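You operate a simulated robot arm through the tools that you are given. There is no shell and no other tool. Be economical: measure what you need, move in short steps, check, and stop when the job is done.

You run a simulated two-armed robot. Do the job below in one go: nothing can be reset, and whatever is moved stays where it is left.

Task
Twist the blue and cream tins shut and pack them in the Travondo Freight carton.
Fine: hold each tin while you turn its top; the third tin stays open. Set down upright: what you pick out.
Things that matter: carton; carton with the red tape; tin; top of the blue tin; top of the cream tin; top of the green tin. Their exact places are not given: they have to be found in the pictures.

It is judged by the outcome, as a careful person would: the job done as asked, and still so three seconds after it is handed in. It fails if anything else is knocked over, pushed out of place, dropped, spilled or broken.

Robot
Two 6-joint arms with two-finger parallel grippers on one trunk, on a base that drives. Base frame: it is fixed to the floor where the robot stands at the start and does not move with it; the origin is under the middle of the robot, x ahead of it, y to its left, z up; the surface under the hand at the start is at about z = 900. Units: mm, rad, N and s.
The left shoulder is at the start at [60, 187, 1247], the right one opposite. With the tool pointing down near the work surface each hand reaches from about 180 to 620 mm from the robot's upright axis, wherever it stands, measured 20 degrees to its own side. Places, roughly: carton with the red tape [500, 800, 900]; top of the blue tin [500, 100, 1000]; top of the cream tin [500, 0, 1000]; top of the green tin [500, 300, 1000]. Payload 1.57 kg a hand.
The tool frame of a hand sits at the grasp point between the pads (the TCP): z along the fingers, y along the line on which they close. The tips reach 30 mm beyond it. Largest opening 110 mm; finger width 24, thickness 12; the body of the gripper, 48 by 112 mm, starts 78 mm behind the TCP.
Orientation is told as [roll, pitch, yaw] about the base's x, y, z axes, in that order, counted from this pose: with the fingers straight down and closing along the base's y, the tool's x points along the base's -x, its y along +y and its z along -z.

Tools
- The arms move only by the tool jog_arm. It takes "left_rows", "right_rows" or both (then of equal length, played together; a hand with none holds still); each is a list of rows, each an object (a shift or turn left out is 0, a gripper value left out holds the last) with "slide": the shift along the base's x, y, z in mm, a list of three; "delta_rot": the turn, a rotation vector about the base's x, y, z in rad, a list of three; "hand": the opening, from 0 (shut) to 1 (fully open). In form: [{"slide": [x, y, z], "delta_rot": [wx, wy, wz], "hand": hand}, ...]. A call has 1 to 12 rows; each row shifts and turns the commanded pose from where the row before left it. Each row takes 0.2 s and may step no farther than 50 mm and 0.15 rad from the row before; otherwise, or with a gripper value out of range, the whole call is refused. Where a pose cannot be reached the arm comes as near as it can. A force on the tool above 50 N (or 10 N above the force at the start of the call, whichever is more), or a blocked arm, ends the call early, and 0.2 s more pass. The fingers move at their own pace (about 153 mm/s each) and stop on an object; they squeeze with about 42 N. The grip force told is the motor's: it shows also when the fingers shut on nothing. Time passes only in rows, and 0.2 s behind the last, so rows that do not move let the fingers close. It gives the time, the measured TCP pose, the force on the tool (base axes), the opening and the grip force at its end, in the units of the frame above (readings bear some noise), with the torque about the TCP (base axes, N m) and any sound that the robot's microphone picked up.
- Cameras (640 x 400 px; columns grow to the right, rows downward): "scene" is now at [9.4, 59.1, 1794.4]; the picture's right is [0.54, -0.84, -0.00], its down [-0.61, -0.39, -0.69] and it looks along [0.58, 0.37, -0.73] (base axes); focal length 250 px, centre (320, 200). "left" rides on the left gripper at [70, -16, -141] in its tool frame; the picture's right is [0.23, 0.97, 0.00], its down [-0.86, 0.20, -0.48] and it looks along [-0.47, 0.11, 0.88] (tool axes); focal length 222 px, centre (320, 200). "right" rides on the right gripper at [70, 16, -141] in its tool frame; the picture's right is [-0.23, 0.97, 0.00], its down [-0.86, -0.20, -0.48] and it looks along [-0.47, -0.11, 0.88] (tool axes); focal length 222 px, centre (320, 200).
- get_image(camera): a new picture of that camera. No time passes.
- move_column(by): slides the trunk up (or, below 0, down) by that many mm; the arms and the scene camera ride with it, the base frame stays. It gives what a move gives, with no picture.
- base_move(legs): drives the robot by 1 to 6 legs, each [ahead, left, turn to the left] in mm, mm and rad, along the robot's own axes; the way and the turn of a leg run together, so that a leg with both is an arc; at most 1500 mm and 3.142 rad a leg. The arms and the cameras ride along, it lands a little off, and it stops where it bumps. It gives what a move gives.
- pan_tilt(pan, tilt): turns the head with the scene camera to pan (to the left, within 1.501 rad either way) and tilt (down, from -0.506 to 1.204), counted from straight ahead of the robot. It gives what a move gives.
- probe_pixels(camera, pixels): for up to 12 pixels [column, row] of the newest picture of that camera ("zoom" is the newest enlarged one), the place [x, y, z] in the base frame of the surface seen there, good to about 2 mm, but the place of the scene camera against the robot may be out by one fixed shift of up to 18 mm in any direction. No time passes.
- inspect(camera, box): a new picture of the part [left, top, right, bottom] of that camera's present view, enlarged. No time passes.
- sign_off(): hands the job in; it is judged then, once.

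Go step by step. Measure first, check grasps and placings, and put right what went wrong. The budget is 80 turns and 58 pictures, counting those below and the enlarged ones. Unless the task says otherwise, let go and move clear before handing in, and close with one line.

The tools are called after "Emit:" by a JSON object that holds its "fn" and its "kwargs". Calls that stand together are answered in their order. jog_arm: Moves the arms, as the interface text tells. Its arguments: {"type":"object","properties":{"left_rows":{"type":"array","items":{"type":"object","properties":{"slide":{"type":"array","items":{"type":"number"}},"delta_rot":{"type":"array","items":{"type":"number"}},"hand":{"type":"number"}}}},"right_rows":{"type":"array","items":{"type":"object","properties":{"slide":{"type":"array","items":{"type":"number"}},"delta_rot":{"type":"array","items":{"type":"number"}},"hand":{"type":"number"}}}}},"required":[]} The other tools are called the same way: move_column (by) slides the trunk up or down; base_move (legs) drives the base; pan_tilt (pan, tilt) turns the head that bears the scene camera; get_image (camera) takes a picture; probe_pixels (camera, pixels) gives the place of the surface under pixels of a picture; inspect (camera, box) takes an enlarged picture of a part of a camera's view; sign_off () hands the job in.

At the start:

```text
t: 0.0
left_tcp_pos: [331.4, 367.4, 1386.0]
left_tool_rot: [0.001, 0.0, 0.0]
left_wrist_force: [0.1, 0.1, 0.4]
left_wrist_torque: [-0.02, 0.0, -0.03]
left_gripper_width: 110.0
left_gripper_force: 0.0
right_tcp_pos: [405.7, 5.7, 1298.6]
right_tool_rot: [-0.001, 0.0, -0.001]
right_wrist_force: [-0.7, -0.3, -0.5]
right_wrist_torque: [0.02, 0.02, 0.0]
right_gripper_width: 110.2
right_gripper_force: 0.0
trunk travel left (down, up): [-875.0, 115.0]
robot x, y, heading: [-0.2, -1.4, -0.003]
head pan, tilt: [0.572, 0.813]
```

scene: 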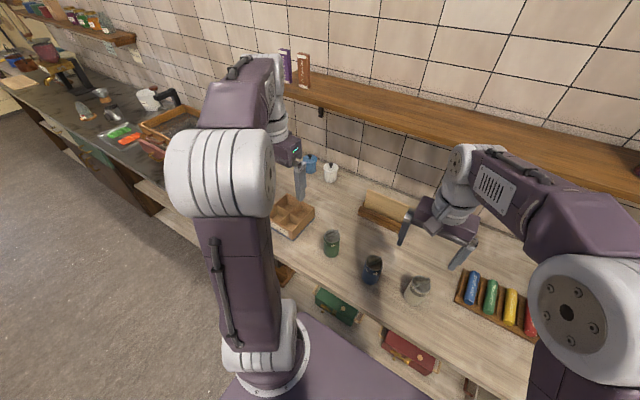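
right: 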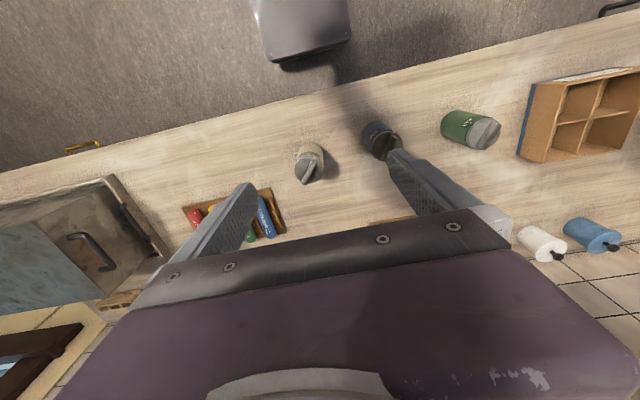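
left: 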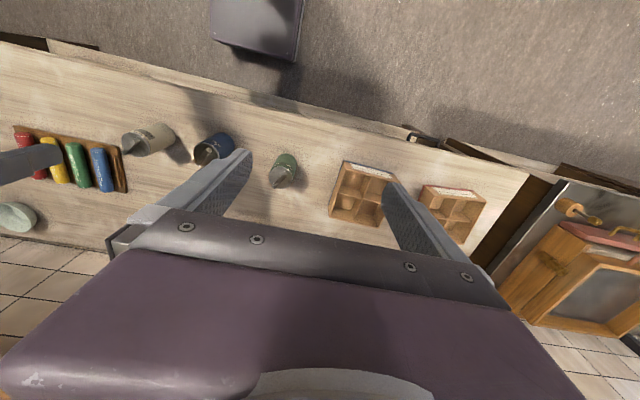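

The scene shows three tins (green ~332,240; blue ~372,268; cream ~417,290) and divided cartons around (292,215). I'll enlarge the tins and the cartons to read labels.

Emit:
{"fn": "inspect", "kwargs": {"camera": "scene", "box": [260, 180, 460, 305]}}

Emit:
{"fn": "inspect", "kwargs": {"camera": "left", "box": [320, 140, 500, 252]}}

```text
3.20 times, centred on (360, 242) of scene
```

zoom: 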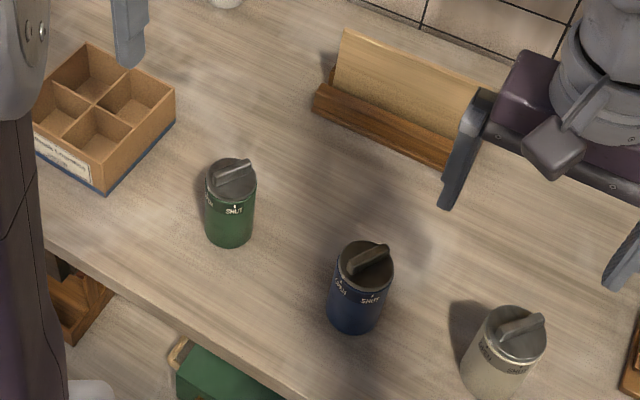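

```text
3.56 times, centred on (410, 196) of left
```

zoom: 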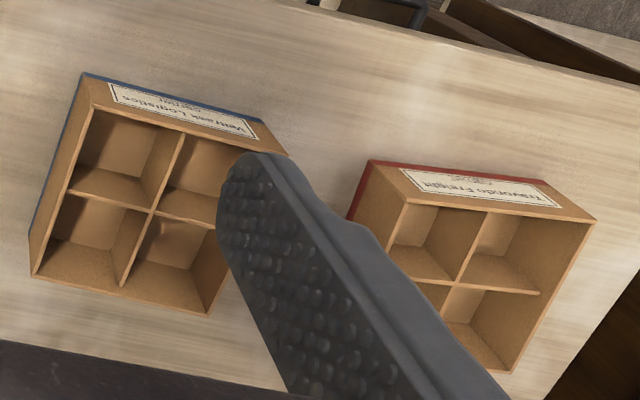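

The label reads "Travondo Freight" on the red-taped carton (the far one), "Veltrask Logistics" on the blue-taped one. I'll probe the tins and the carton in the left and right pictures.

Emit:
{"fn": "probe_pixels", "kwargs": {"camera": "left", "pixels": [[127, 145], [150, 138], [205, 152], [225, 138], [278, 177], [286, 160], [434, 192], [487, 202], [461, 238], [456, 222], [440, 205], [300, 215]]}}

Emit:
{"fn": "probe_pixels", "kwargs": {"camera": "right", "pixels": [[312, 165], [304, 178], [383, 140], [485, 133], [265, 215], [340, 200]]}}

Emit:
{"fn": "inspect", "kwargs": {"camera": "right", "box": [270, 90, 430, 190]}}

Emit:
{"fn": "inspect", "kwargs": {"camera": "left", "box": [110, 100, 310, 225]}}

```text
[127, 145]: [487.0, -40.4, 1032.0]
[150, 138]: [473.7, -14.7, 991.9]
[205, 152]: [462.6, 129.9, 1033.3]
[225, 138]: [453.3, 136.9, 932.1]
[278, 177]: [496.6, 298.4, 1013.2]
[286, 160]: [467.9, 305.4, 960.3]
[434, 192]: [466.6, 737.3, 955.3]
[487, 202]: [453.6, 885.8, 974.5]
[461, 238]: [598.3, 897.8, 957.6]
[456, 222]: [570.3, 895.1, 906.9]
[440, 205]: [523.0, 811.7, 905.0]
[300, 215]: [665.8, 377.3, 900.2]
```

```text
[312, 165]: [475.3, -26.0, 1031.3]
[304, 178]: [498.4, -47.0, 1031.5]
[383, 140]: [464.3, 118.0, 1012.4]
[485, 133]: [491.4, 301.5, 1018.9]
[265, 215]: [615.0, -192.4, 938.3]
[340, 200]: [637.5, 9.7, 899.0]
```

```text
4.00 times, centred on (350, 140) of right
```

zoom: 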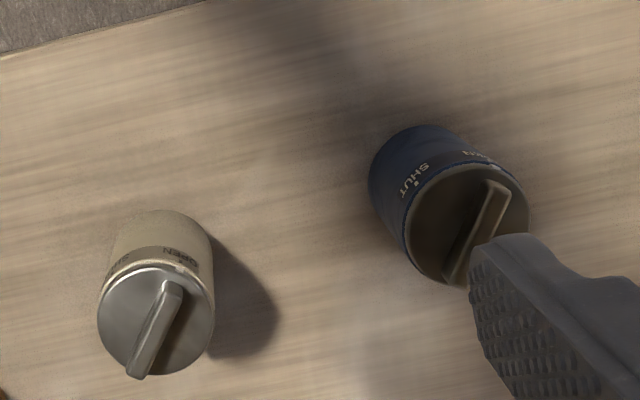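

```text
3.20 times, centred on (210, 162) of left
```

zoom: 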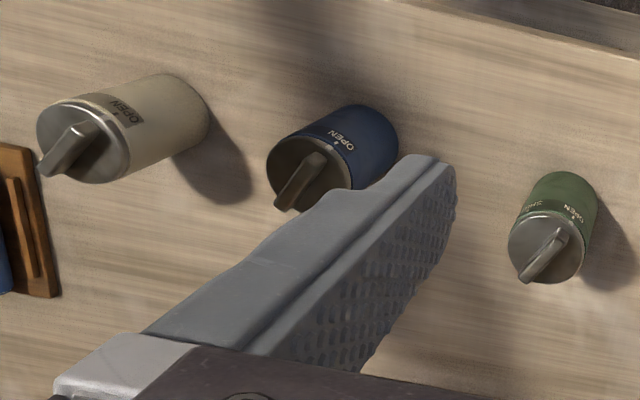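

Both tins' knobs point at OPEN, and SHUT lies around the front, toward -y. I'll bring the right hand over the cream tin for a close look.

Emit:
{"fn": "jog_arm", "kwargs": {"right_rows": [{"slide": [12, -12, -34]}, {"slide": [12, -12, -34]}, {"slide": [12, -12, -34]}, {"slide": [12, 0, -34]}]}}

Emit:
{"fn": "get_image", "kwargs": {"camera": "right"}}

```text
t: 1.0
left_tcp_pos: [331.4, 367.0, 1385.6]
left_tool_rot: [0.001, 0.0, 0.001]
left_wrist_force: [0.1, 0.3, 0.0]
left_wrist_torque: [-0.01, 0.02, 0.0]
left_gripper_width: 109.9
left_gripper_force: 0.0
right_tcp_pos: [452.9, -30.1, 1164.7]
right_tool_rot: [0.0, 0.0, 0.001]
right_wrist_force: [0.6, 0.1, 0.2]
right_wrist_torque: [0.01, 0.03, -0.01]
right_gripper_width: 109.9
right_gripper_force: 0.1
trunk travel left (down, up): [-875.0, 115.0]
robot x, y, heading: [3.7, 2.5, -0.002]
head pan, tilt: [0.572, 0.813]
```

```text
50 pictures are left
```

right: 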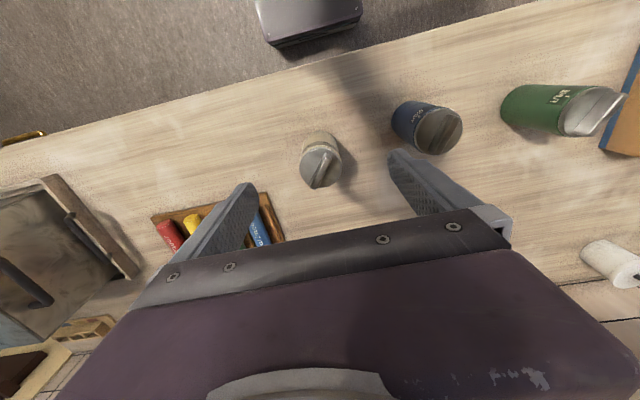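

The cream tin is at (320,160) in the right view. I'll enlarge and probe it.

Emit:
{"fn": "inspect", "kwargs": {"camera": "right", "box": [280, 120, 376, 180]}}

Emit:
{"fn": "inspect", "kwargs": {"camera": "right", "box": [380, 90, 476, 150]}}

Emit:
{"fn": "probe_pixels", "kwargs": {"camera": "right", "pixels": [[301, 172], [341, 161], [318, 149], [318, 187], [326, 158], [317, 183], [312, 140], [322, 147], [300, 220], [310, 105], [330, 92], [422, 145]]}}

```text
6.67 times, centred on (328, 150) of right
```

zoom: 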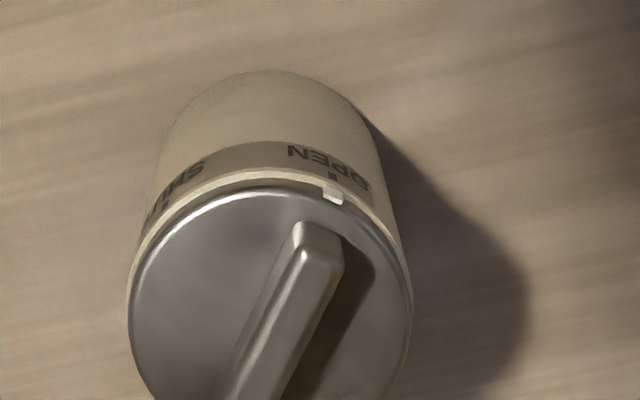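

```text
6.67 times, centred on (428, 120) of right
```

zoom: 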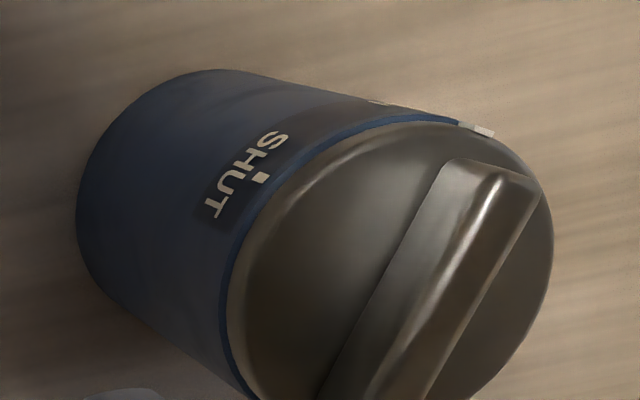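

```text
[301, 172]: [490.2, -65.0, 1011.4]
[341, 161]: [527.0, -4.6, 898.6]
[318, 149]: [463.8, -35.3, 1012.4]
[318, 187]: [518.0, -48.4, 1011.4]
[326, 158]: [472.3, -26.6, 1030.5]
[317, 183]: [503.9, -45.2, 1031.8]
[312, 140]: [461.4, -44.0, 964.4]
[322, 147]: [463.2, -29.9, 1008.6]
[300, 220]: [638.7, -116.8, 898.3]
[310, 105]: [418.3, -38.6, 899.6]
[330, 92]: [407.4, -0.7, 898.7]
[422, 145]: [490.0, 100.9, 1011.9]
```

The cream lid centre is about (491,-38), radius about 28. The lid top is at z 1011 and the bar top at 1031, with the bar axis along ~150°; the rim tick sits at OPEN, and SHUT is about 80° CCW. I'll withdraw the right hand upward and bring the left, tilted forward 1 rad, to a staging pose in front of the cream tin.

Emit:
{"fn": "jog_arm", "kwargs": {"right_rows": [{"slide": [0, -25, 40]}, {"slide": [0, -25, 40]}, {"slide": [0, -25, 40]}, {"slide": [0, -25, 40]}, {"slide": [0, -20, 0]}, {}, {}, {}, {}, {}, {}], "left_rows": [{"slide": [4, -36, -29], "delta_rot": [0, -0.143, 0]}, {"slide": [4, -36, -29], "delta_rot": [0, -0.143, 0]}, {"slide": [4, -36, -29], "delta_rot": [0, -0.143, 0]}, {"slide": [4, -36, -29], "delta_rot": [0, -0.143, 0]}, {"slide": [4, -36, -29], "delta_rot": [0, -0.143, 0]}, {"slide": [4, -36, -29], "delta_rot": [0, -0.143, 0]}, {"slide": [4, -36, -29], "delta_rot": [0, -0.142, 0]}, {"slide": [4, -36, -29]}, {"slide": [4, -38, -30]}, {"slide": [4, -38, -30]}, {"slide": [4, -38, -30]}]}}

Emit:
{"fn": "get_image", "kwargs": {"camera": "left"}}

Emit:
{"fn": "get_image", "kwargs": {"camera": "scene"}}

```text
t: 3.4
left_tcp_pos: [491.3, -33.4, 1128.0]
left_tool_rot: [0.003, -0.998, -0.001]
left_wrist_force: [0.1, 0.1, -0.5]
left_wrist_torque: [0.0, 0.03, 0.02]
left_gripper_width: 110.0
left_gripper_force: 0.0
left hand out of reach, approached as far as the arm can: row 4, 5, 6, 7
right_tcp_pos: [453.6, -152.6, 1321.4]
right_tool_rot: [0.002, 0.0, 0.0]
right_wrist_force: [-0.1, -0.1, 0.1]
right_wrist_torque: [0.02, 0.0, 0.03]
right_gripper_width: 110.2
right_gripper_force: 0.0
trunk travel left (down, up): [-875.0, 115.0]
robot x, y, heading: [-0.2, 2.6, 0.002]
head pan, tilt: [0.572, 0.813]
```

```text
47 pictures are left
```

left: 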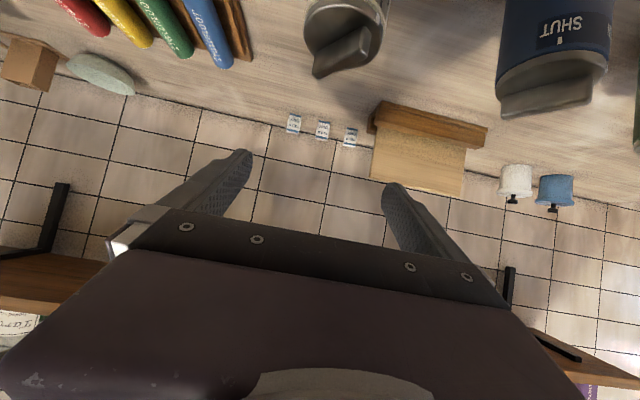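

```text
46 pictures are left
```

scene: 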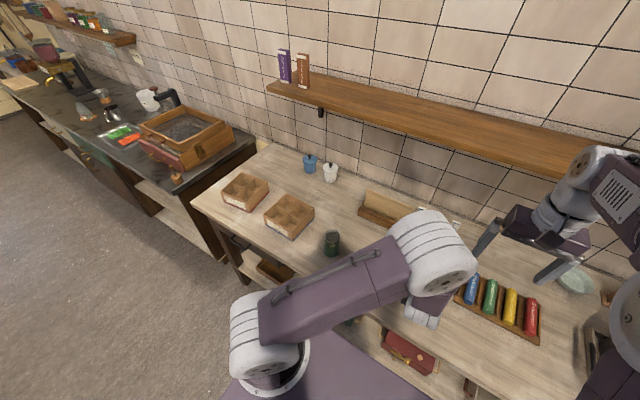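

The left stopped directly above the cream tin at (491,-33,1128). A straight descent keeps the palm clear of the tin, because the fingers straddle it, so I'll go down with the fingers open.

Emit:
{"fn": "jog_arm", "kwargs": {"left_rows": [{"slide": [0, -4, -35]}, {"slide": [0, 0, -35]}, {"slide": [0, 0, -35]}, {"slide": [0, 0, -35]}, {"slide": [0, 0, -33]}]}}

Emit:
{"fn": "get_image", "kwargs": {"camera": "left"}}

Emit:
{"fn": "get_image", "kwargs": {"camera": "right"}}

```text
t: 4.6
left_tcp_pos: [501.2, -48.2, 958.1]
left_tool_rot: [0.002, -0.994, 0.001]
left_wrist_force: [-0.5, -0.5, -0.5]
left_wrist_torque: [0.0, -0.01, 0.01]
left_gripper_width: 109.9
left_gripper_force: 0.1
left hand out of reach, approached as far as the arm can: row 3, 4
right_tcp_pos: [453.1, -151.3, 1322.2]
right_tool_rot: [0.0, 0.0, 0.0]
right_wrist_force: [-0.1, 0.4, -1.0]
right_wrist_torque: [0.0, -0.02, -0.03]
right_gripper_width: 110.1
right_gripper_force: 0.0
trunk travel left (down, up): [-875.0, 115.0]
robot x, y, heading: [1.0, -0.1, 0.001]
head pan, tilt: [0.572, 0.813]
```

```text
45 pictures are left
```

left: 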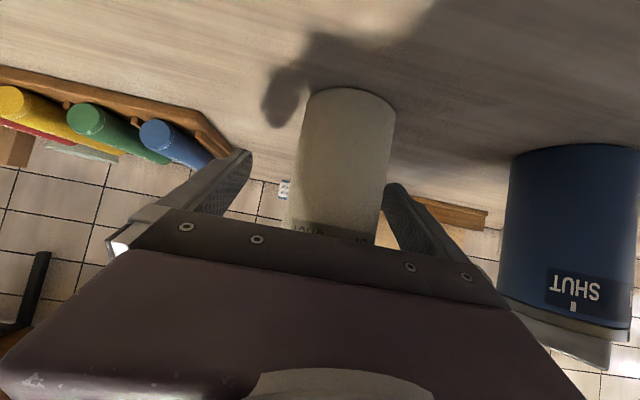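

```text
44 pictures are left
```

right: 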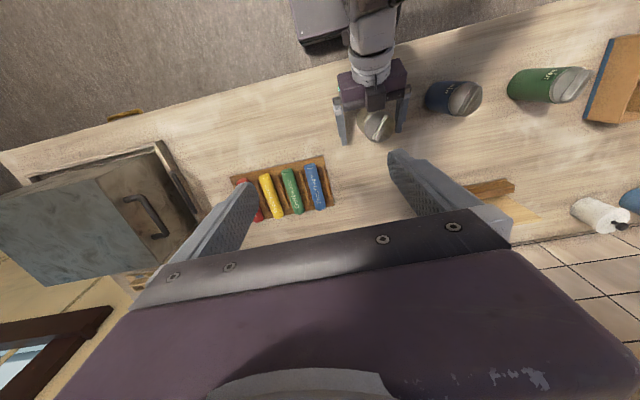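

The left fingers straddle the cream tin, but sit about 10 mm toward -y. I'll centre it, then close gently on the body.

Emit:
{"fn": "jog_arm", "kwargs": {"left_rows": [{"slide": [-4, 10, -4]}, {}]}}

Emit:
{"fn": "inspect", "kwargs": {"camera": "right", "box": [310, 50, 438, 150]}}

```text
t: 5.2
left_tcp_pos: [503.0, -42.4, 955.1]
left_tool_rot: [0.001, -0.995, 0.0]
left_wrist_force: [-0.6, -0.1, 0.7]
left_wrist_torque: [-0.05, 0.0, 0.01]
left_gripper_width: 109.9
left_gripper_force: 0.2
left hand out of reach, approached as far as the arm can: row 1
right_tcp_pos: [453.7, -149.2, 1322.1]
right_tool_rot: [0.0, 0.001, 0.0]
right_wrist_force: [0.1, -0.1, 0.4]
right_wrist_torque: [0.01, 0.01, 0.01]
right_gripper_width: 109.9
right_gripper_force: 0.0
trunk travel left (down, up): [-875.0, 115.0]
robot x, y, heading: [-0.7, -3.3, -0.002]
head pan, tilt: [0.572, 0.813]
```

```text
4.00 times, centred on (374, 100) of right
```

zoom: 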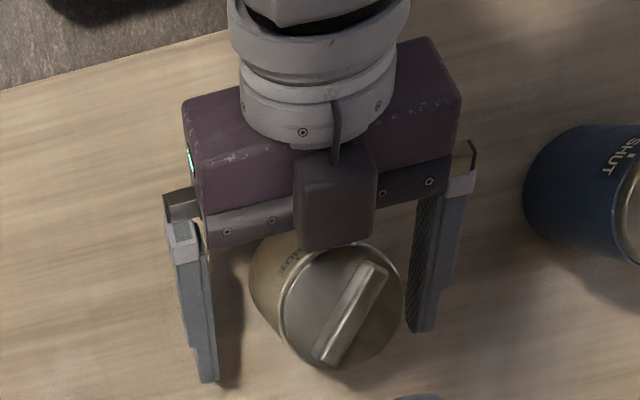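

The left gripper carries a housing on its upper side near (335,200) in the zoom. I'll probe its height and reach to make sure the right hand clears it.

Emit:
{"fn": "probe_pixels", "kwargs": {"camera": "zoom", "pixels": [[335, 240], [335, 200], [335, 160], [300, 210], [370, 210], [315, 130], [320, 20], [205, 100], [430, 60], [372, 275], [325, 355], [340, 310]]}}

```text
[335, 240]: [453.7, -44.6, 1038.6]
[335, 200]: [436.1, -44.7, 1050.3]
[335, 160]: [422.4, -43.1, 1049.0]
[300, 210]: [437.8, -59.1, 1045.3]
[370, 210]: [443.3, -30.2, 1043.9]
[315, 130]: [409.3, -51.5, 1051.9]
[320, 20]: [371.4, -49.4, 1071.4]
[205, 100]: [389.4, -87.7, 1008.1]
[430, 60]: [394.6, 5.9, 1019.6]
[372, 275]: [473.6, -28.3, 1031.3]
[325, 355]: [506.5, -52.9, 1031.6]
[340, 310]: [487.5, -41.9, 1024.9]
```

Clearance is fine: the housing top is at 1050 and the right palm will stay above 1110. The bar's midpoint is about (490,-40.5), with its axis at about 143°. I'll close the left hand on the tin.

Emit:
{"fn": "jog_arm", "kwargs": {"left_rows": [{"hand": 0.55}, {"hand": 0.35}, {"hand": 0.35}, {"hand": 0.35}]}}

Emit:
{"fn": "inspect", "kwargs": {"camera": "right", "box": [310, 50, 438, 150]}}

```text
t: 6.2
left_tcp_pos: [501.5, -42.8, 953.3]
left_tool_rot: [0.005, -0.992, 0.001]
left_wrist_force: [-1.5, -0.2, 0.4]
left_wrist_torque: [-0.02, 0.05, -0.01]
left_gripper_width: 61.4
left_gripper_force: 42.0
right_tcp_pos: [453.0, -150.1, 1323.0]
right_tool_rot: [0.0, 0.001, 0.0]
right_wrist_force: [0.1, -0.9, -0.4]
right_wrist_torque: [0.04, 0.01, 0.01]
right_gripper_width: 110.1
right_gripper_force: 0.1
trunk travel left (down, up): [-875.0, 115.0]
robot x, y, heading: [-0.0, -0.2, 0.002]
head pan, tilt: [0.572, 0.813]
```

```text
4.00 times, centred on (374, 100) of right
```

zoom: 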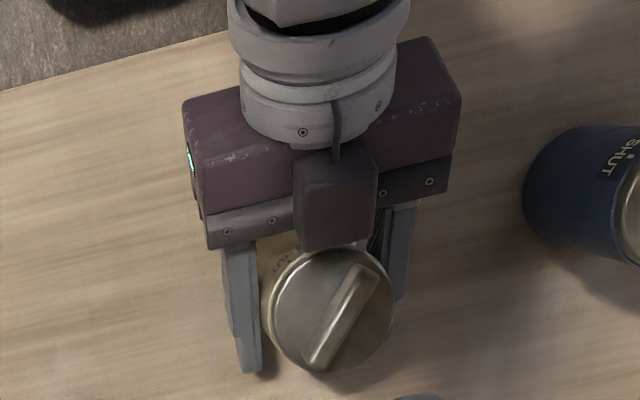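

The tin is held (width 61.4, grip 42 N). I'll re-probe the bar.

Emit:
{"fn": "probe_pixels", "kwargs": {"camera": "zoom", "pixels": [[359, 275], [318, 358], [340, 300], [330, 330], [350, 295], [270, 310], [385, 295], [335, 370]]}}

```text
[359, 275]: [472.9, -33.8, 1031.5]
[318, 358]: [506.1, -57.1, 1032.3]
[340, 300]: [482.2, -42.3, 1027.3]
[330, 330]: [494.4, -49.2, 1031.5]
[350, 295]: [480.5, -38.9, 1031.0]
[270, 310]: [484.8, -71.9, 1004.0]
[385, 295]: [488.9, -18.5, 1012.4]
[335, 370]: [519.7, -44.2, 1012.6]
```

The bar's midpoint is (489.5,-45.5) with its axis at about 145°, so the right hand needs yaw -0.61. I'll go above it at z 1120 with a reduced opening.

Emit:
{"fn": "jog_arm", "kwargs": {"right_rows": [{"slide": [7.4, 21, -40.6], "delta_rot": [0, 0, -0.122], "hand": 0.4}, {"slide": [7.4, 21, -40.6], "delta_rot": [0, 0, -0.122]}, {"slide": [7.4, 21, -40.6], "delta_rot": [0, 0, -0.122]}, {"slide": [7.4, 21, -40.6], "delta_rot": [0, 0, -0.122]}, {"slide": [7.2, 21, -40.6], "delta_rot": [0, 0, -0.122]}]}}

Emit:
{"fn": "get_image", "kwargs": {"camera": "right"}}

```text
t: 7.4
left_tcp_pos: [503.1, -43.9, 954.8]
left_tool_rot: [0.002, -0.994, -0.001]
left_wrist_force: [0.8, -0.7, 1.1]
left_wrist_torque: [0.04, -0.09, -0.02]
left_gripper_width: 61.2
left_gripper_force: 41.7
right_tcp_pos: [491.5, -45.4, 1118.6]
right_tool_rot: [0.002, -0.001, -0.613]
right_wrist_force: [0.6, -0.1, 0.4]
right_wrist_torque: [0.0, -0.02, -0.01]
right_gripper_width: 44.0
right_gripper_force: 0.0
trunk travel left (down, up): [-875.0, 115.0]
robot x, y, heading: [0.4, 1.1, 0.0]
head pan, tilt: [0.572, 0.813]
```

```text
41 pictures are left
```

right: 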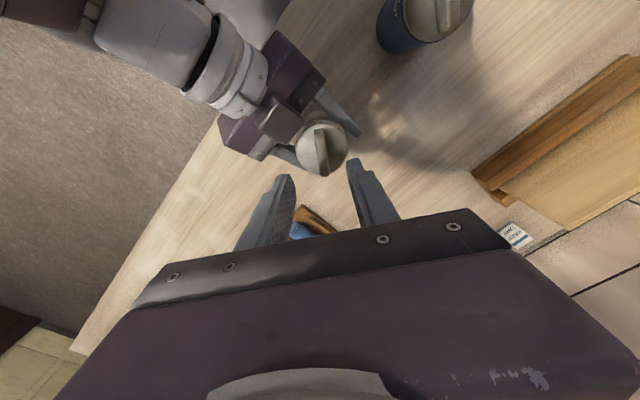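

The bar is centred between the fingers (320,150) and aligned. I'll descend to z ≈ 1046 and close on the bar.

Emit:
{"fn": "jog_arm", "kwargs": {"right_rows": [{"slide": [-1, 0, -36]}, {"slide": [-1, 0, -36]}, {"hand": 0.0}, {"hand": 0.0}, {"hand": 0.0}]}}

Emit:
{"fn": "get_image", "kwargs": {"camera": "right"}}

```text
t: 8.6
left_tcp_pos: [502.3, -42.8, 954.5]
left_tool_rot: [0.003, -0.995, -0.003]
left_wrist_force: [-11.2, -16.2, 3.1]
left_wrist_torque: [1.25, -0.63, 0.23]
left_gripper_width: 61.4
left_gripper_force: 42.1
right_tcp_pos: [491.6, -44.7, 1049.5]
right_tool_rot: [0.001, -0.001, -0.608]
right_wrist_force: [11.1, 16.4, -1.9]
right_wrist_torque: [0.34, -0.28, -0.04]
right_gripper_width: 10.1
right_gripper_force: 28.2
trunk travel left (down, up): [-875.0, 115.0]
robot x, y, heading: [0.1, 2.1, 0.004]
head pan, tilt: [0.572, 0.813]
```

```text
40 pictures are left
```

right: 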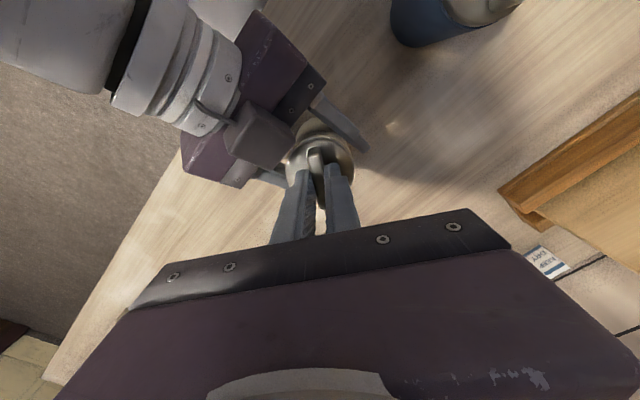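

I have the bar gripped (10.1 mm) with some side load, (11,16) N on the right hand. I'll ease that with a small shift and start twisting CCW by about 0.65 rad.

Emit:
{"fn": "jog_arm", "kwargs": {"right_rows": [{"slide": [1, 1.5, 0]}, {"delta_rot": [0, 0, 0.13]}, {"delta_rot": [0, 0, 0.13]}, {"delta_rot": [0, 0, 0.13]}, {"delta_rot": [0, 0, 0.13]}, {"delta_rot": [0, 0, 0.13]}]}}

Emit:
{"fn": "get_image", "kwargs": {"camera": "right"}}

```text
t: 10.0
left_tcp_pos: [502.3, -43.5, 954.7]
left_tool_rot: [0.002, -0.992, 0.0]
left_wrist_force: [-16.0, -16.2, 6.5]
left_wrist_torque: [0.74, -0.69, 0.33]
left_gripper_width: 61.4
left_gripper_force: 42.0
right_tcp_pos: [490.9, -44.4, 1049.2]
right_tool_rot: [0.003, -0.005, 0.041]
right_wrist_force: [17.3, 14.3, 0.0]
right_wrist_torque: [0.32, -0.82, -0.05]
right_gripper_width: 10.6
right_gripper_force: 28.1
trunk travel left (down, up): [-875.0, 115.0]
robot x, y, heading: [3.9, 2.2, -0.001]
head pan, tilt: [0.572, 0.813]
```

```text
39 pictures are left
```

right: 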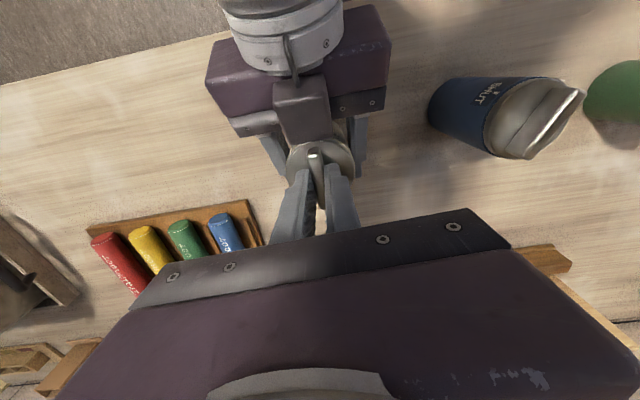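

The lid turns with the hand with no slip, so I'll continue 0.65 rad.

Emit:
{"fn": "jog_arm", "kwargs": {"right_rows": [{"slide": [1, 1, 0], "delta_rot": [0, 0, 0.13]}, {"delta_rot": [0, 0, 0.13]}, {"delta_rot": [0, 0, 0.13]}, {"delta_rot": [0, 0, 0.13]}, {"delta_rot": [0, 0, 0.13]}]}}

Emit:
{"fn": "get_image", "kwargs": {"camera": "left"}}

```text
t: 11.2
left_tcp_pos: [501.5, -43.6, 954.4]
left_tool_rot: [0.002, -0.992, 0.002]
left_wrist_force: [-4.8, -8.6, -0.1]
left_wrist_torque: [-0.16, -0.15, 1.11]
left_gripper_width: 61.3
left_gripper_force: 41.8
right_tcp_pos: [490.8, -45.3, 1048.6]
right_tool_rot: [0.001, -0.001, 0.691]
right_wrist_force: [7.6, 4.7, 12.4]
right_wrist_torque: [0.28, -0.5, -0.86]
right_gripper_width: 13.4
right_gripper_force: 29.8
trunk travel left (down, up): [-875.0, 115.0]
robot x, y, heading: [-2.2, 1.3, -0.0]
head pan, tilt: [0.572, 0.813]
```

```text
38 pictures are left
```

left: 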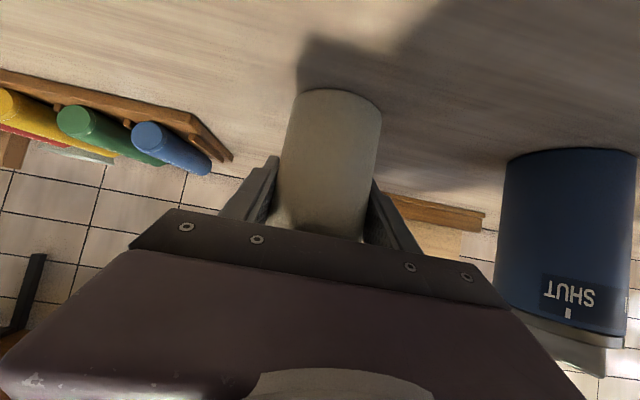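

Torque rose to 0.86 N·m and the width grew to 13.4, so a stop is likely reached. I'll release the bar, rise, and look.

Emit:
{"fn": "jog_arm", "kwargs": {"right_rows": [{"hand": 0.4}, {"hand": 0.4}, {"slide": [0, 0, 40]}, {"slide": [0, 0, 40]}, {"slide": [0, -10, 40]}]}}

Emit:
{"fn": "get_image", "kwargs": {"camera": "right"}}

```text
t: 12.4
left_tcp_pos: [502.8, -43.1, 955.0]
left_tool_rot: [0.003, -0.992, 0.001]
left_wrist_force: [-0.2, 1.7, 3.4]
left_wrist_torque: [0.02, 0.23, -0.07]
left_gripper_width: 61.1
left_gripper_force: 42.2
right_tcp_pos: [489.8, -52.8, 1165.3]
right_tool_rot: [-0.001, 0.0, 0.691]
right_wrist_force: [0.0, 0.7, 0.2]
right_wrist_torque: [0.01, 0.0, -0.02]
right_gripper_width: 44.0
right_gripper_force: 0.0
trunk travel left (down, up): [-875.0, 115.0]
robot x, y, heading: [2.8, -0.2, 0.002]
head pan, tilt: [0.572, 0.813]
```

```text
37 pictures are left
```

right: 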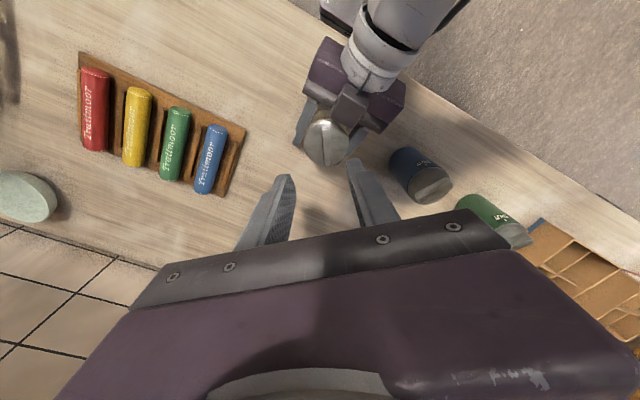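

Emit:
{"fn": "inspect", "kwargs": {"camera": "right", "box": [290, 90, 370, 175]}}

```text
4.71 times, centred on (330, 132) of right
```

zoom: 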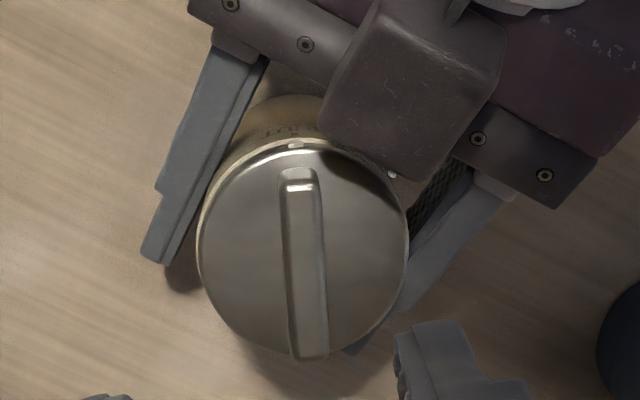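

Emit:
{"fn": "inspect", "kwargs": {"camera": "right", "box": [318, 110, 348, 130]}}

Emit:
{"fn": "probe_pixels", "kwargs": {"camera": "right", "pixels": [[327, 128], [329, 164], [326, 121], [347, 127], [305, 145], [349, 143]]}}

```text
16.00 times, centred on (333, 120) of right
```

zoom: 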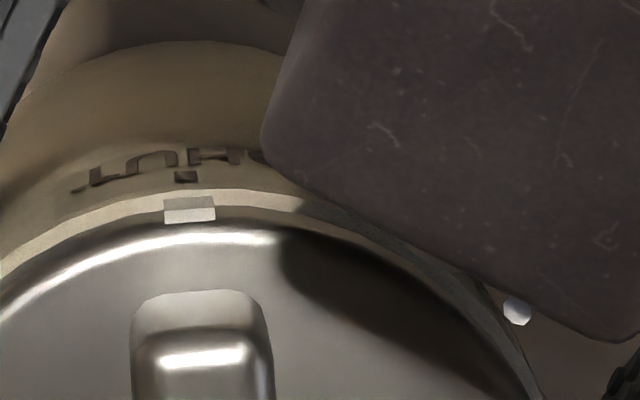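

```text
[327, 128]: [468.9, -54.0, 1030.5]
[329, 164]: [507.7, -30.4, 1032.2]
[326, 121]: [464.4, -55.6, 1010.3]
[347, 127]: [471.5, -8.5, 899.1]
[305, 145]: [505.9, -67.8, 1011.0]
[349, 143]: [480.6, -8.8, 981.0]
```

The rim tick (190,210) lines up with the SHUT dot (187,177), so cream is shut. I'll withdraw the right hand, release with the left and rise straight up.

Emit:
{"fn": "jog_arm", "kwargs": {"right_rows": [{"slide": [0, -25, 40], "delta_rot": [0, 0, -0.14]}, {"slide": [0, -25, 40], "delta_rot": [0, 0, -0.14]}, {"slide": [0, -25, 40], "delta_rot": [0, 0, -0.14]}, {"slide": [0, -25, 35], "delta_rot": [0, 0, -0.14]}, {"delta_rot": [0, 0, -0.13]}, {}, {}, {}], "left_rows": [{"hand": 0.6}, {"hand": 1.0}, {"hand": 1.0}, {"slide": [0, 0, 30]}, {"slide": [0, 0, 38]}, {"slide": [0, 0, 38]}, {"slide": [0, 0, 38]}, {"slide": [0, 0, 38]}]}}

Emit:
{"fn": "get_image", "kwargs": {"camera": "right"}}

```text
t: 14.2
left_tcp_pos: [504.4, -43.1, 1133.4]
left_tool_rot: [0.001, -1.001, 0.0]
left_wrist_force: [-0.4, 0.4, 0.1]
left_wrist_torque: [-0.02, 0.0, 0.01]
left_gripper_width: 110.1
left_gripper_force: 0.0
right_tcp_pos: [489.5, -153.9, 1324.6]
right_tool_rot: [-0.001, -0.001, 0.0]
right_wrist_force: [-0.4, -0.2, 0.1]
right_wrist_torque: [0.03, -0.03, -0.05]
right_gripper_width: 43.8
right_gripper_force: 0.0
trunk travel left (down, up): [-875.0, 115.0]
robot x, y, heading: [0.1, -5.2, -0.001]
head pan, tilt: [0.572, 0.813]
```

```text
34 pictures are left
```

right: 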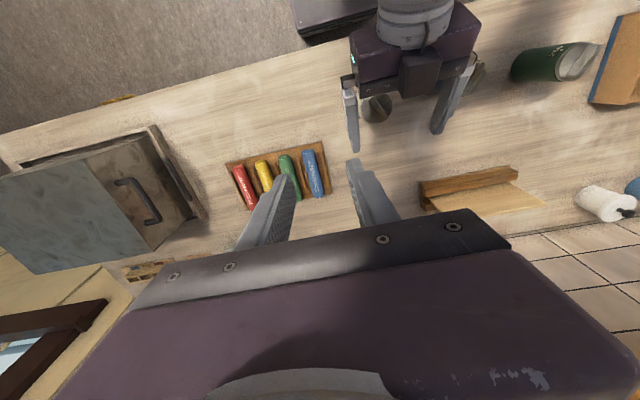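

The cream tin stands free. I'll drive left 162 mm so the arms sit over the blue tin in the same relation, then look.

Emit:
{"fn": "base_move", "kwargs": {"legs": [[0, 162, 0]]}}

Emit:
{"fn": "get_image", "kwargs": {"camera": "right"}}

```text
t: 15.6
left_tcp_pos: [505.1, 112.7, 1133.5]
left_tool_rot: [0.003, -0.999, -0.007]
left_wrist_force: [-0.2, 0.5, 0.3]
left_wrist_torque: [0.01, -0.01, 0.06]
left_gripper_width: 109.9
left_gripper_force: 0.0
right_tcp_pos: [491.0, 2.8, 1323.7]
right_tool_rot: [0.001, 0.0, -0.002]
right_wrist_force: [-0.1, -0.6, 0.1]
right_wrist_torque: [0.04, 0.03, 0.0]
right_gripper_width: 43.7
right_gripper_force: 0.1
trunk travel left (down, up): [-875.0, 115.0]
robot x, y, heading: [-3.1, 159.7, 0.0]
head pan, tilt: [0.572, 0.813]
```

```text
33 pictures are left
```

right: 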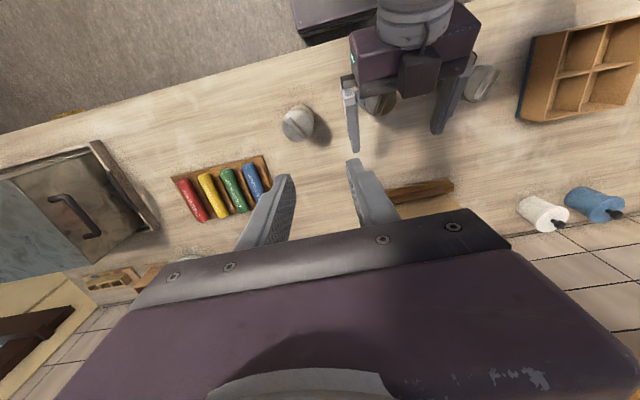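

Emit:
{"fn": "inspect", "kwargs": {"camera": "right", "box": [340, 60, 468, 140]}}

Emit:
{"fn": "probe_pixels", "kwargs": {"camera": "right", "pixels": [[378, 112], [388, 96], [370, 112], [385, 104], [297, 122], [310, 118]]}}

```text
5.00 times, centred on (404, 100) of right
```

zoom: 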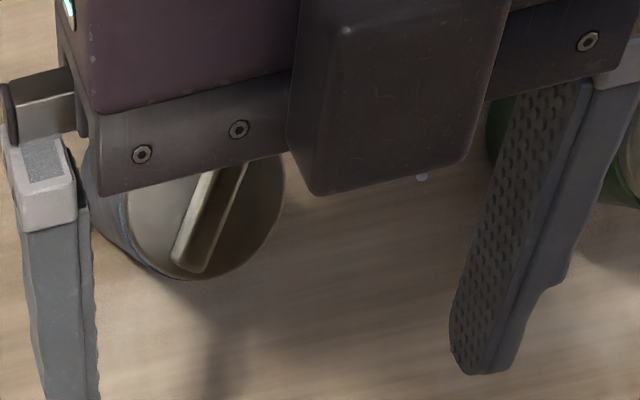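

```text
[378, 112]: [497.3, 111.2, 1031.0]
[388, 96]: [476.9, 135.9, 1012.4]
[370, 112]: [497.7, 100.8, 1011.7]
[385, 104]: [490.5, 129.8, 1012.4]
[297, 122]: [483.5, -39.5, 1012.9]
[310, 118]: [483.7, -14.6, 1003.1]
```

Emit:
{"fn": "probe_pixels", "kwargs": {"camera": "zoom", "pixels": [[135, 225], [130, 205], [279, 200], [190, 275], [230, 262], [190, 255], [237, 170], [215, 200]]}}

```text
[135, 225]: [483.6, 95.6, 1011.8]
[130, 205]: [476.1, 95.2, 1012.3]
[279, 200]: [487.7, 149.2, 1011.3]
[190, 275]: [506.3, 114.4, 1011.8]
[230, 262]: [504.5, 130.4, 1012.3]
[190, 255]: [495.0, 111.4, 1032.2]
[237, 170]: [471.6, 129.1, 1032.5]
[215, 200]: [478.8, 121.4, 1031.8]
```

The blue lid centre is about (479,122), so the left hand needs to be about 12 mm back and 9 mm left. I'll nudge the base by that amount and recheck.

Emit:
{"fn": "base_move", "kwargs": {"legs": [[-13, 9, 0]]}}

```text
t: 16.4
left_tcp_pos: [495.5, 122.8, 1130.7]
left_tool_rot: [0.002, -0.998, -0.005]
left_wrist_force: [0.4, 0.2, -0.9]
left_wrist_torque: [-0.02, 0.01, 0.04]
left_gripper_width: 109.7
left_gripper_force: 0.0
right_tcp_pos: [480.8, 11.0, 1322.2]
right_tool_rot: [0.002, 0.003, -0.002]
right_wrist_force: [0.3, -0.4, 0.1]
right_wrist_torque: [0.02, 0.11, -0.01]
right_gripper_width: 43.8
right_gripper_force: 0.0
trunk travel left (down, up): [-875.0, 115.0]
robot x, y, heading: [-12.6, 168.7, -0.001]
head pan, tilt: [0.572, 0.813]
```

The left is now at (495.5,122.8), good. I'll descend straight down around the blue tin.

Emit:
{"fn": "jog_arm", "kwargs": {"left_rows": [{"slide": [0, 0, -36]}, {"slide": [0, 0, -36]}, {"slide": [0, 0, -36]}, {"slide": [0, 0, -36]}, {"slide": [0, 0, -32]}]}}

Emit:
{"fn": "inspect", "kwargs": {"camera": "right", "box": [330, 30, 490, 140]}}

```text
t: 17.6
left_tcp_pos: [493.4, 125.1, 955.8]
left_tool_rot: [0.0, -0.995, -0.003]
left_wrist_force: [0.2, 0.3, 0.0]
left_wrist_torque: [-0.01, -0.03, -0.01]
left_gripper_width: 109.9
left_gripper_force: 0.0
right_tcp_pos: [479.0, 13.6, 1324.0]
right_tool_rot: [0.0, 0.001, -0.003]
right_wrist_force: [0.3, -0.1, -0.2]
right_wrist_torque: [-0.03, 0.02, 0.03]
right_gripper_width: 44.0
right_gripper_force: 0.0
trunk travel left (down, up): [-875.0, 115.0]
robot x, y, heading: [-11.5, 171.0, -0.002]
head pan, tilt: [0.572, 0.813]
```

```text
3.64 times, centred on (410, 85) of right
```

zoom: 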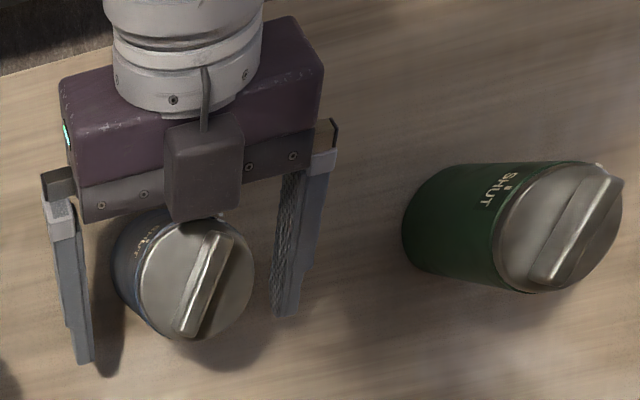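

The fingers straddle the blue tin evenly. I'll close the left hand and bring the right hand to about z 1210 for the bar measurement.

Emit:
{"fn": "jog_arm", "kwargs": {"left_rows": [{"slide": [0, -2, 0], "hand": 0.6}, {"hand": 0.35}, {"hand": 0.35}, {"hand": 0.35}]}}

Emit:
{"fn": "inspect", "kwargs": {"camera": "right", "box": [330, 60, 426, 120]}}

Emit:
{"fn": "probe_pixels", "kwargs": {"camera": "zoom", "pixels": [[323, 220], [240, 370], [280, 300], [300, 255], [195, 310], [425, 280]]}}

```text
t: 18.6
left_tcp_pos: [491.4, 123.1, 956.5]
left_tool_rot: [0.001, -1.0, -0.002]
left_wrist_force: [-0.2, 1.0, 0.3]
left_wrist_torque: [0.05, 0.01, -0.02]
left_gripper_width: 60.7
left_gripper_force: 42.1
right_tcp_pos: [478.2, 14.3, 1323.9]
right_tool_rot: [-0.001, 0.0, -0.001]
right_wrist_force: [0.4, -1.0, -0.3]
right_wrist_torque: [0.0, 0.0, -0.01]
right_gripper_width: 44.1
right_gripper_force: 0.1
trunk travel left (down, up): [-875.0, 115.0]
robot x, y, heading: [-12.4, 169.2, -0.001]
head pan, tilt: [0.572, 0.813]
```

```text
6.67 times, centred on (378, 90) of right
```

zoom: 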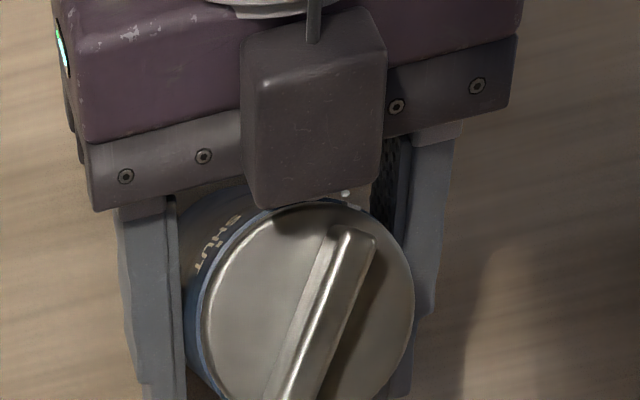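

```text
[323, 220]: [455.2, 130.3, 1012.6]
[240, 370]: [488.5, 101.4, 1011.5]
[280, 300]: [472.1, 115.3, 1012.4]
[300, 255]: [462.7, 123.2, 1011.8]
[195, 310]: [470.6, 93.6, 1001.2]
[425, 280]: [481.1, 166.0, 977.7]
```

Emit:
{"fn": "probe_pixels", "kwargs": {"camera": "zoom", "pixels": [[357, 238], [340, 280], [322, 320], [305, 360], [294, 390], [410, 290], [208, 320]]}}

Emit:
{"fn": "probe_pixels", "kwargs": {"camera": "right", "pixels": [[373, 121], [374, 119], [372, 123]]}}

```text
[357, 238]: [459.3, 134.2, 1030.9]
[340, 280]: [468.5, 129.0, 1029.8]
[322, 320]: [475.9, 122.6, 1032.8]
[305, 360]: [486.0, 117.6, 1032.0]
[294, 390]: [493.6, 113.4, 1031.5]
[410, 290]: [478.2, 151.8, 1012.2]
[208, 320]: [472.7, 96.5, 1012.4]
```

```text
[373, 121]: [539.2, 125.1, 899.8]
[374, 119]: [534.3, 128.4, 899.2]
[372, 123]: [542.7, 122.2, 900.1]
```

The blue bar's axis is at about 149° with centre about (476.5,123.5), so yaw -0.545. I'll bring the right hand above it.

Emit:
{"fn": "jog_arm", "kwargs": {"right_rows": [{"slide": [-0.3, 21.9, -40.8], "delta_rot": [0, 0, -0.109], "hand": 0.4}, {"slide": [-0.3, 21.9, -40.8], "delta_rot": [0, 0, -0.109]}, {"slide": [-0.3, 21.9, -40.8], "delta_rot": [0, 0, -0.109]}, {"slide": [-0.3, 21.9, -40.8], "delta_rot": [0, 0, -0.109]}, {"slide": [-0.3, 21.9, -40.8], "delta_rot": [0, 0, -0.109]}]}}

Emit:
{"fn": "inspect", "kwargs": {"camera": "right", "box": [240, 80, 400, 190]}}

Emit:
{"fn": "probe_pixels", "kwargs": {"camera": "zoom", "pixels": [[322, 205], [330, 330], [325, 260], [240, 290], [410, 260]]}}

```text
t: 19.8
left_tcp_pos: [493.2, 124.0, 955.3]
left_tool_rot: [-0.002, -0.998, -0.003]
left_wrist_force: [0.6, 0.8, -0.5]
left_wrist_torque: [0.03, -0.06, -0.01]
left_gripper_width: 60.9
left_gripper_force: 42.5
right_tcp_pos: [476.2, 123.7, 1118.6]
right_tool_rot: [0.0, -0.001, -0.55]
right_wrist_force: [-0.8, 0.0, -1.0]
right_wrist_torque: [-0.01, -0.02, 0.01]
right_gripper_width: 44.4
right_gripper_force: 0.1
trunk travel left (down, up): [-875.0, 115.0]
robot x, y, heading: [-14.8, 169.4, -0.003]
head pan, tilt: [0.572, 0.813]
```

```text
3.64 times, centred on (320, 135) of right
```

zoom: 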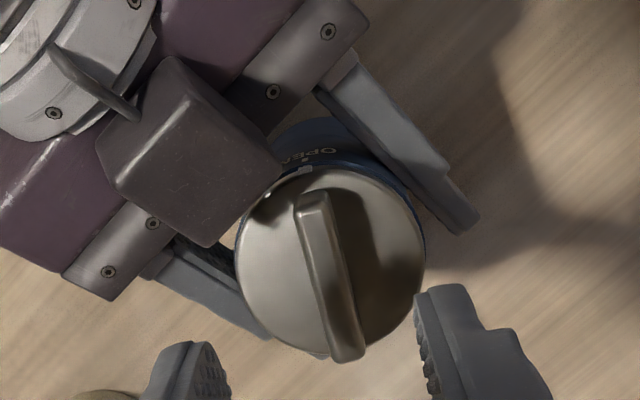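

```text
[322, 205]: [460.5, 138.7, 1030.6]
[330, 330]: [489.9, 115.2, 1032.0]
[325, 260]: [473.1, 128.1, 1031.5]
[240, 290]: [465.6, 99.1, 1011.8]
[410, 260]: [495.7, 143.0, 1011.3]
```

The fingers are parallel to the bar, and the bar line is about 2 mm off toward (+x,+y). I'll correct that, descend, grip, and begin the twist.

Emit:
{"fn": "jog_arm", "kwargs": {"right_rows": [{"slide": [2.5, 1, -36]}, {"slide": [0, 0, -35]}, {"hand": 0.0}, {"hand": 0.0}, {"hand": 0.0}]}}

```text
t: 21.0
left_tcp_pos: [492.4, 123.3, 956.8]
left_tool_rot: [0.001, -0.999, -0.004]
left_wrist_force: [1.0, 0.4, -0.4]
left_wrist_torque: [0.03, 0.22, -0.66]
left_gripper_width: 60.6
left_gripper_force: 42.3
right_tcp_pos: [479.9, 124.0, 1048.8]
right_tool_rot: [0.0, 0.001, -0.549]
right_wrist_force: [-2.3, -0.7, 0.6]
right_wrist_torque: [-0.08, -0.11, 0.65]
right_gripper_width: 10.3
right_gripper_force: 28.1
trunk travel left (down, up): [-875.0, 115.0]
robot x, y, heading: [-12.1, 170.6, -0.004]
head pan, tilt: [0.572, 0.813]
```

The grip is clean (10.3 mm, tiny side force). I'll twist 1.30 rad CCW as with the cream tin.

Emit:
{"fn": "jog_arm", "kwargs": {"right_rows": [{"delta_rot": [0, 0, 0.13]}, {"delta_rot": [0, 0, 0.13]}, {"delta_rot": [0, 0, 0.13]}, {"delta_rot": [0, 0, 0.13]}, {"delta_rot": [0, 0, 0.13]}, {"delta_rot": [0, 0, 0.13]}, {"delta_rot": [0, 0, 0.13]}, {"delta_rot": [0, 0, 0.13]}, {"delta_rot": [0, 0, 0.13]}, {"delta_rot": [0, 0, 0.13]}]}}

```text
t: 23.2
left_tcp_pos: [492.8, 124.8, 956.4]
left_tool_rot: [-0.001, -1.0, 0.001]
left_wrist_force: [-3.1, 21.8, 4.3]
left_wrist_torque: [-0.99, -0.51, 0.34]
left_gripper_width: 61.0
left_gripper_force: 42.3
right_tcp_pos: [479.5, 124.0, 1050.2]
right_tool_rot: [-0.002, 0.0, 0.752]
right_wrist_force: [7.7, -20.5, 4.6]
right_wrist_torque: [-0.7, -0.19, -0.73]
right_gripper_width: 10.9
right_gripper_force: 28.9
trunk travel left (down, up): [-875.0, 115.0]
robot x, y, heading: [-12.2, 165.0, -0.005]
head pan, tilt: [0.572, 0.813]
```

The torque is now resisting (-0.73 N·m) but the bar hasn't slipped yet. I'll add 0.12 rad to be sure of the stop, then release and rise.

Emit:
{"fn": "jog_arm", "kwargs": {"right_rows": [{"delta_rot": [0, 0, 0.06]}, {"delta_rot": [0, 0, 0.06]}, {}]}}

Emit:
{"fn": "jog_arm", "kwargs": {"right_rows": [{"hand": 0.4}, {"hand": 0.4}, {"slide": [0, 0, 40]}, {"slide": [0, 0, 40]}, {"slide": [0, -10, 40]}]}}

Emit:
{"fn": "inspect", "kwargs": {"camera": "right", "box": [300, 100, 360, 140]}}

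```text
t: 24.0
left_tcp_pos: [491.7, 124.8, 958.0]
left_tool_rot: [-0.002, -0.999, 0.002]
left_wrist_force: [-4.3, 26.0, 5.7]
left_wrist_torque: [-1.21, -0.52, 0.32]
left_gripper_width: 60.8
left_gripper_force: 42.1
right_tcp_pos: [478.9, 124.4, 1048.5]
right_tool_rot: [-0.001, 0.001, 0.873]
right_wrist_force: [9.8, -25.1, 6.0]
right_wrist_torque: [-0.66, -0.45, -0.8]
right_gripper_width: 13.6
right_gripper_force: 29.9
trunk travel left (down, up): [-875.0, 115.0]
robot x, y, heading: [-12.7, 169.0, -0.001]
head pan, tilt: [0.572, 0.813]
```

```text
t: 25.2
left_tcp_pos: [491.1, 123.5, 956.4]
left_tool_rot: [0.002, -0.999, -0.004]
left_wrist_force: [-1.6, 0.6, 0.4]
left_wrist_torque: [0.09, 0.11, 0.01]
left_gripper_width: 60.6
left_gripper_force: 41.8
right_tcp_pos: [476.7, 114.9, 1165.7]
right_tool_rot: [0.0, 0.001, 0.873]
right_wrist_force: [0.0, -0.9, 0.1]
right_wrist_torque: [-0.02, 0.01, 0.0]
right_gripper_width: 44.2
right_gripper_force: 0.1
trunk travel left (down, up): [-875.0, 115.0]
robot x, y, heading: [-13.3, 169.8, -0.0]
head pan, tilt: [0.572, 0.813]
```

```text
10.00 times, centred on (330, 120) of right
```

zoom: 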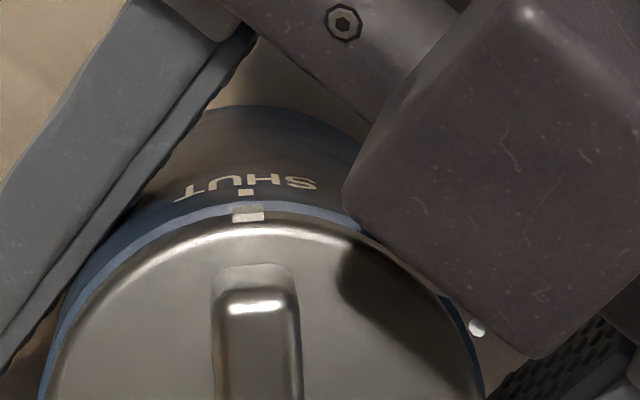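

The blue tick (248,213) matches the SHUT dot, so blue is shut. The right will go above the cream tin with straight yaw while the left releases blue and rises.

Emit:
{"fn": "jog_arm", "kwargs": {"right_rows": [{"slide": [2, -26.5, 10], "delta_rot": [0, 0, -0.1455]}, {"slide": [2, -26.5, 0], "delta_rot": [0, 0, -0.1455]}, {"slide": [2, -26.5, 0], "delta_rot": [0, 0, -0.1455]}, {"slide": [2, -26.5, 0], "delta_rot": [0, 0, -0.1455]}, {"slide": [2, -26.5, 0], "delta_rot": [0, 0, -0.1455]}, {"slide": [2, -26.5, 0], "delta_rot": [0, 0, -0.1455]}, {"hand": 1.0}, {}], "left_rows": [{"hand": 0.6}, {"hand": 1.0}, {"hand": 1.0}, {"slide": [0, 0, 30]}, {"slide": [0, 0, 40]}, {"slide": [0, 0, 40]}, {"slide": [0, 0, 40]}, {"slide": [0, 0, 40]}]}}

Emit:
{"fn": "get_image", "kwargs": {"camera": "right"}}

```text
t: 27.0
left_tcp_pos: [492.0, 121.8, 1146.9]
left_tool_rot: [0.001, -1.0, -0.004]
left_wrist_force: [0.3, -0.4, -0.4]
left_wrist_torque: [0.02, 0.0, 0.03]
left_gripper_width: 110.0
left_gripper_force: 0.0
right_tcp_pos: [489.0, -42.1, 1178.9]
right_tool_rot: [0.0, -0.001, -0.001]
right_wrist_force: [-0.9, 0.9, 0.4]
right_wrist_torque: [0.01, 0.02, 0.03]
right_gripper_width: 109.9
right_gripper_force: 0.0
trunk travel left (down, up): [-875.0, 115.0]
robot x, y, heading: [-12.0, 169.2, -0.007]
head pan, tilt: [0.572, 0.813]
```

```text
27 pictures are left
```

right: 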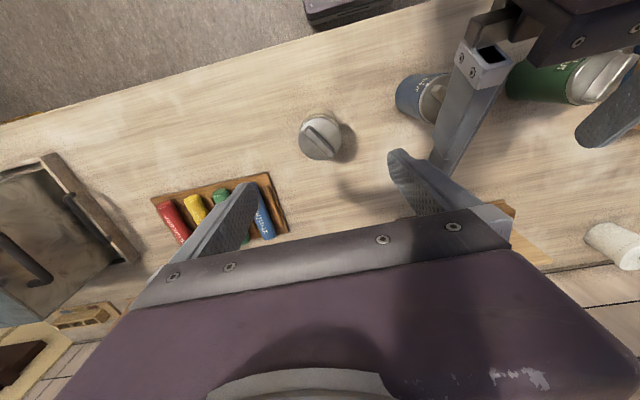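

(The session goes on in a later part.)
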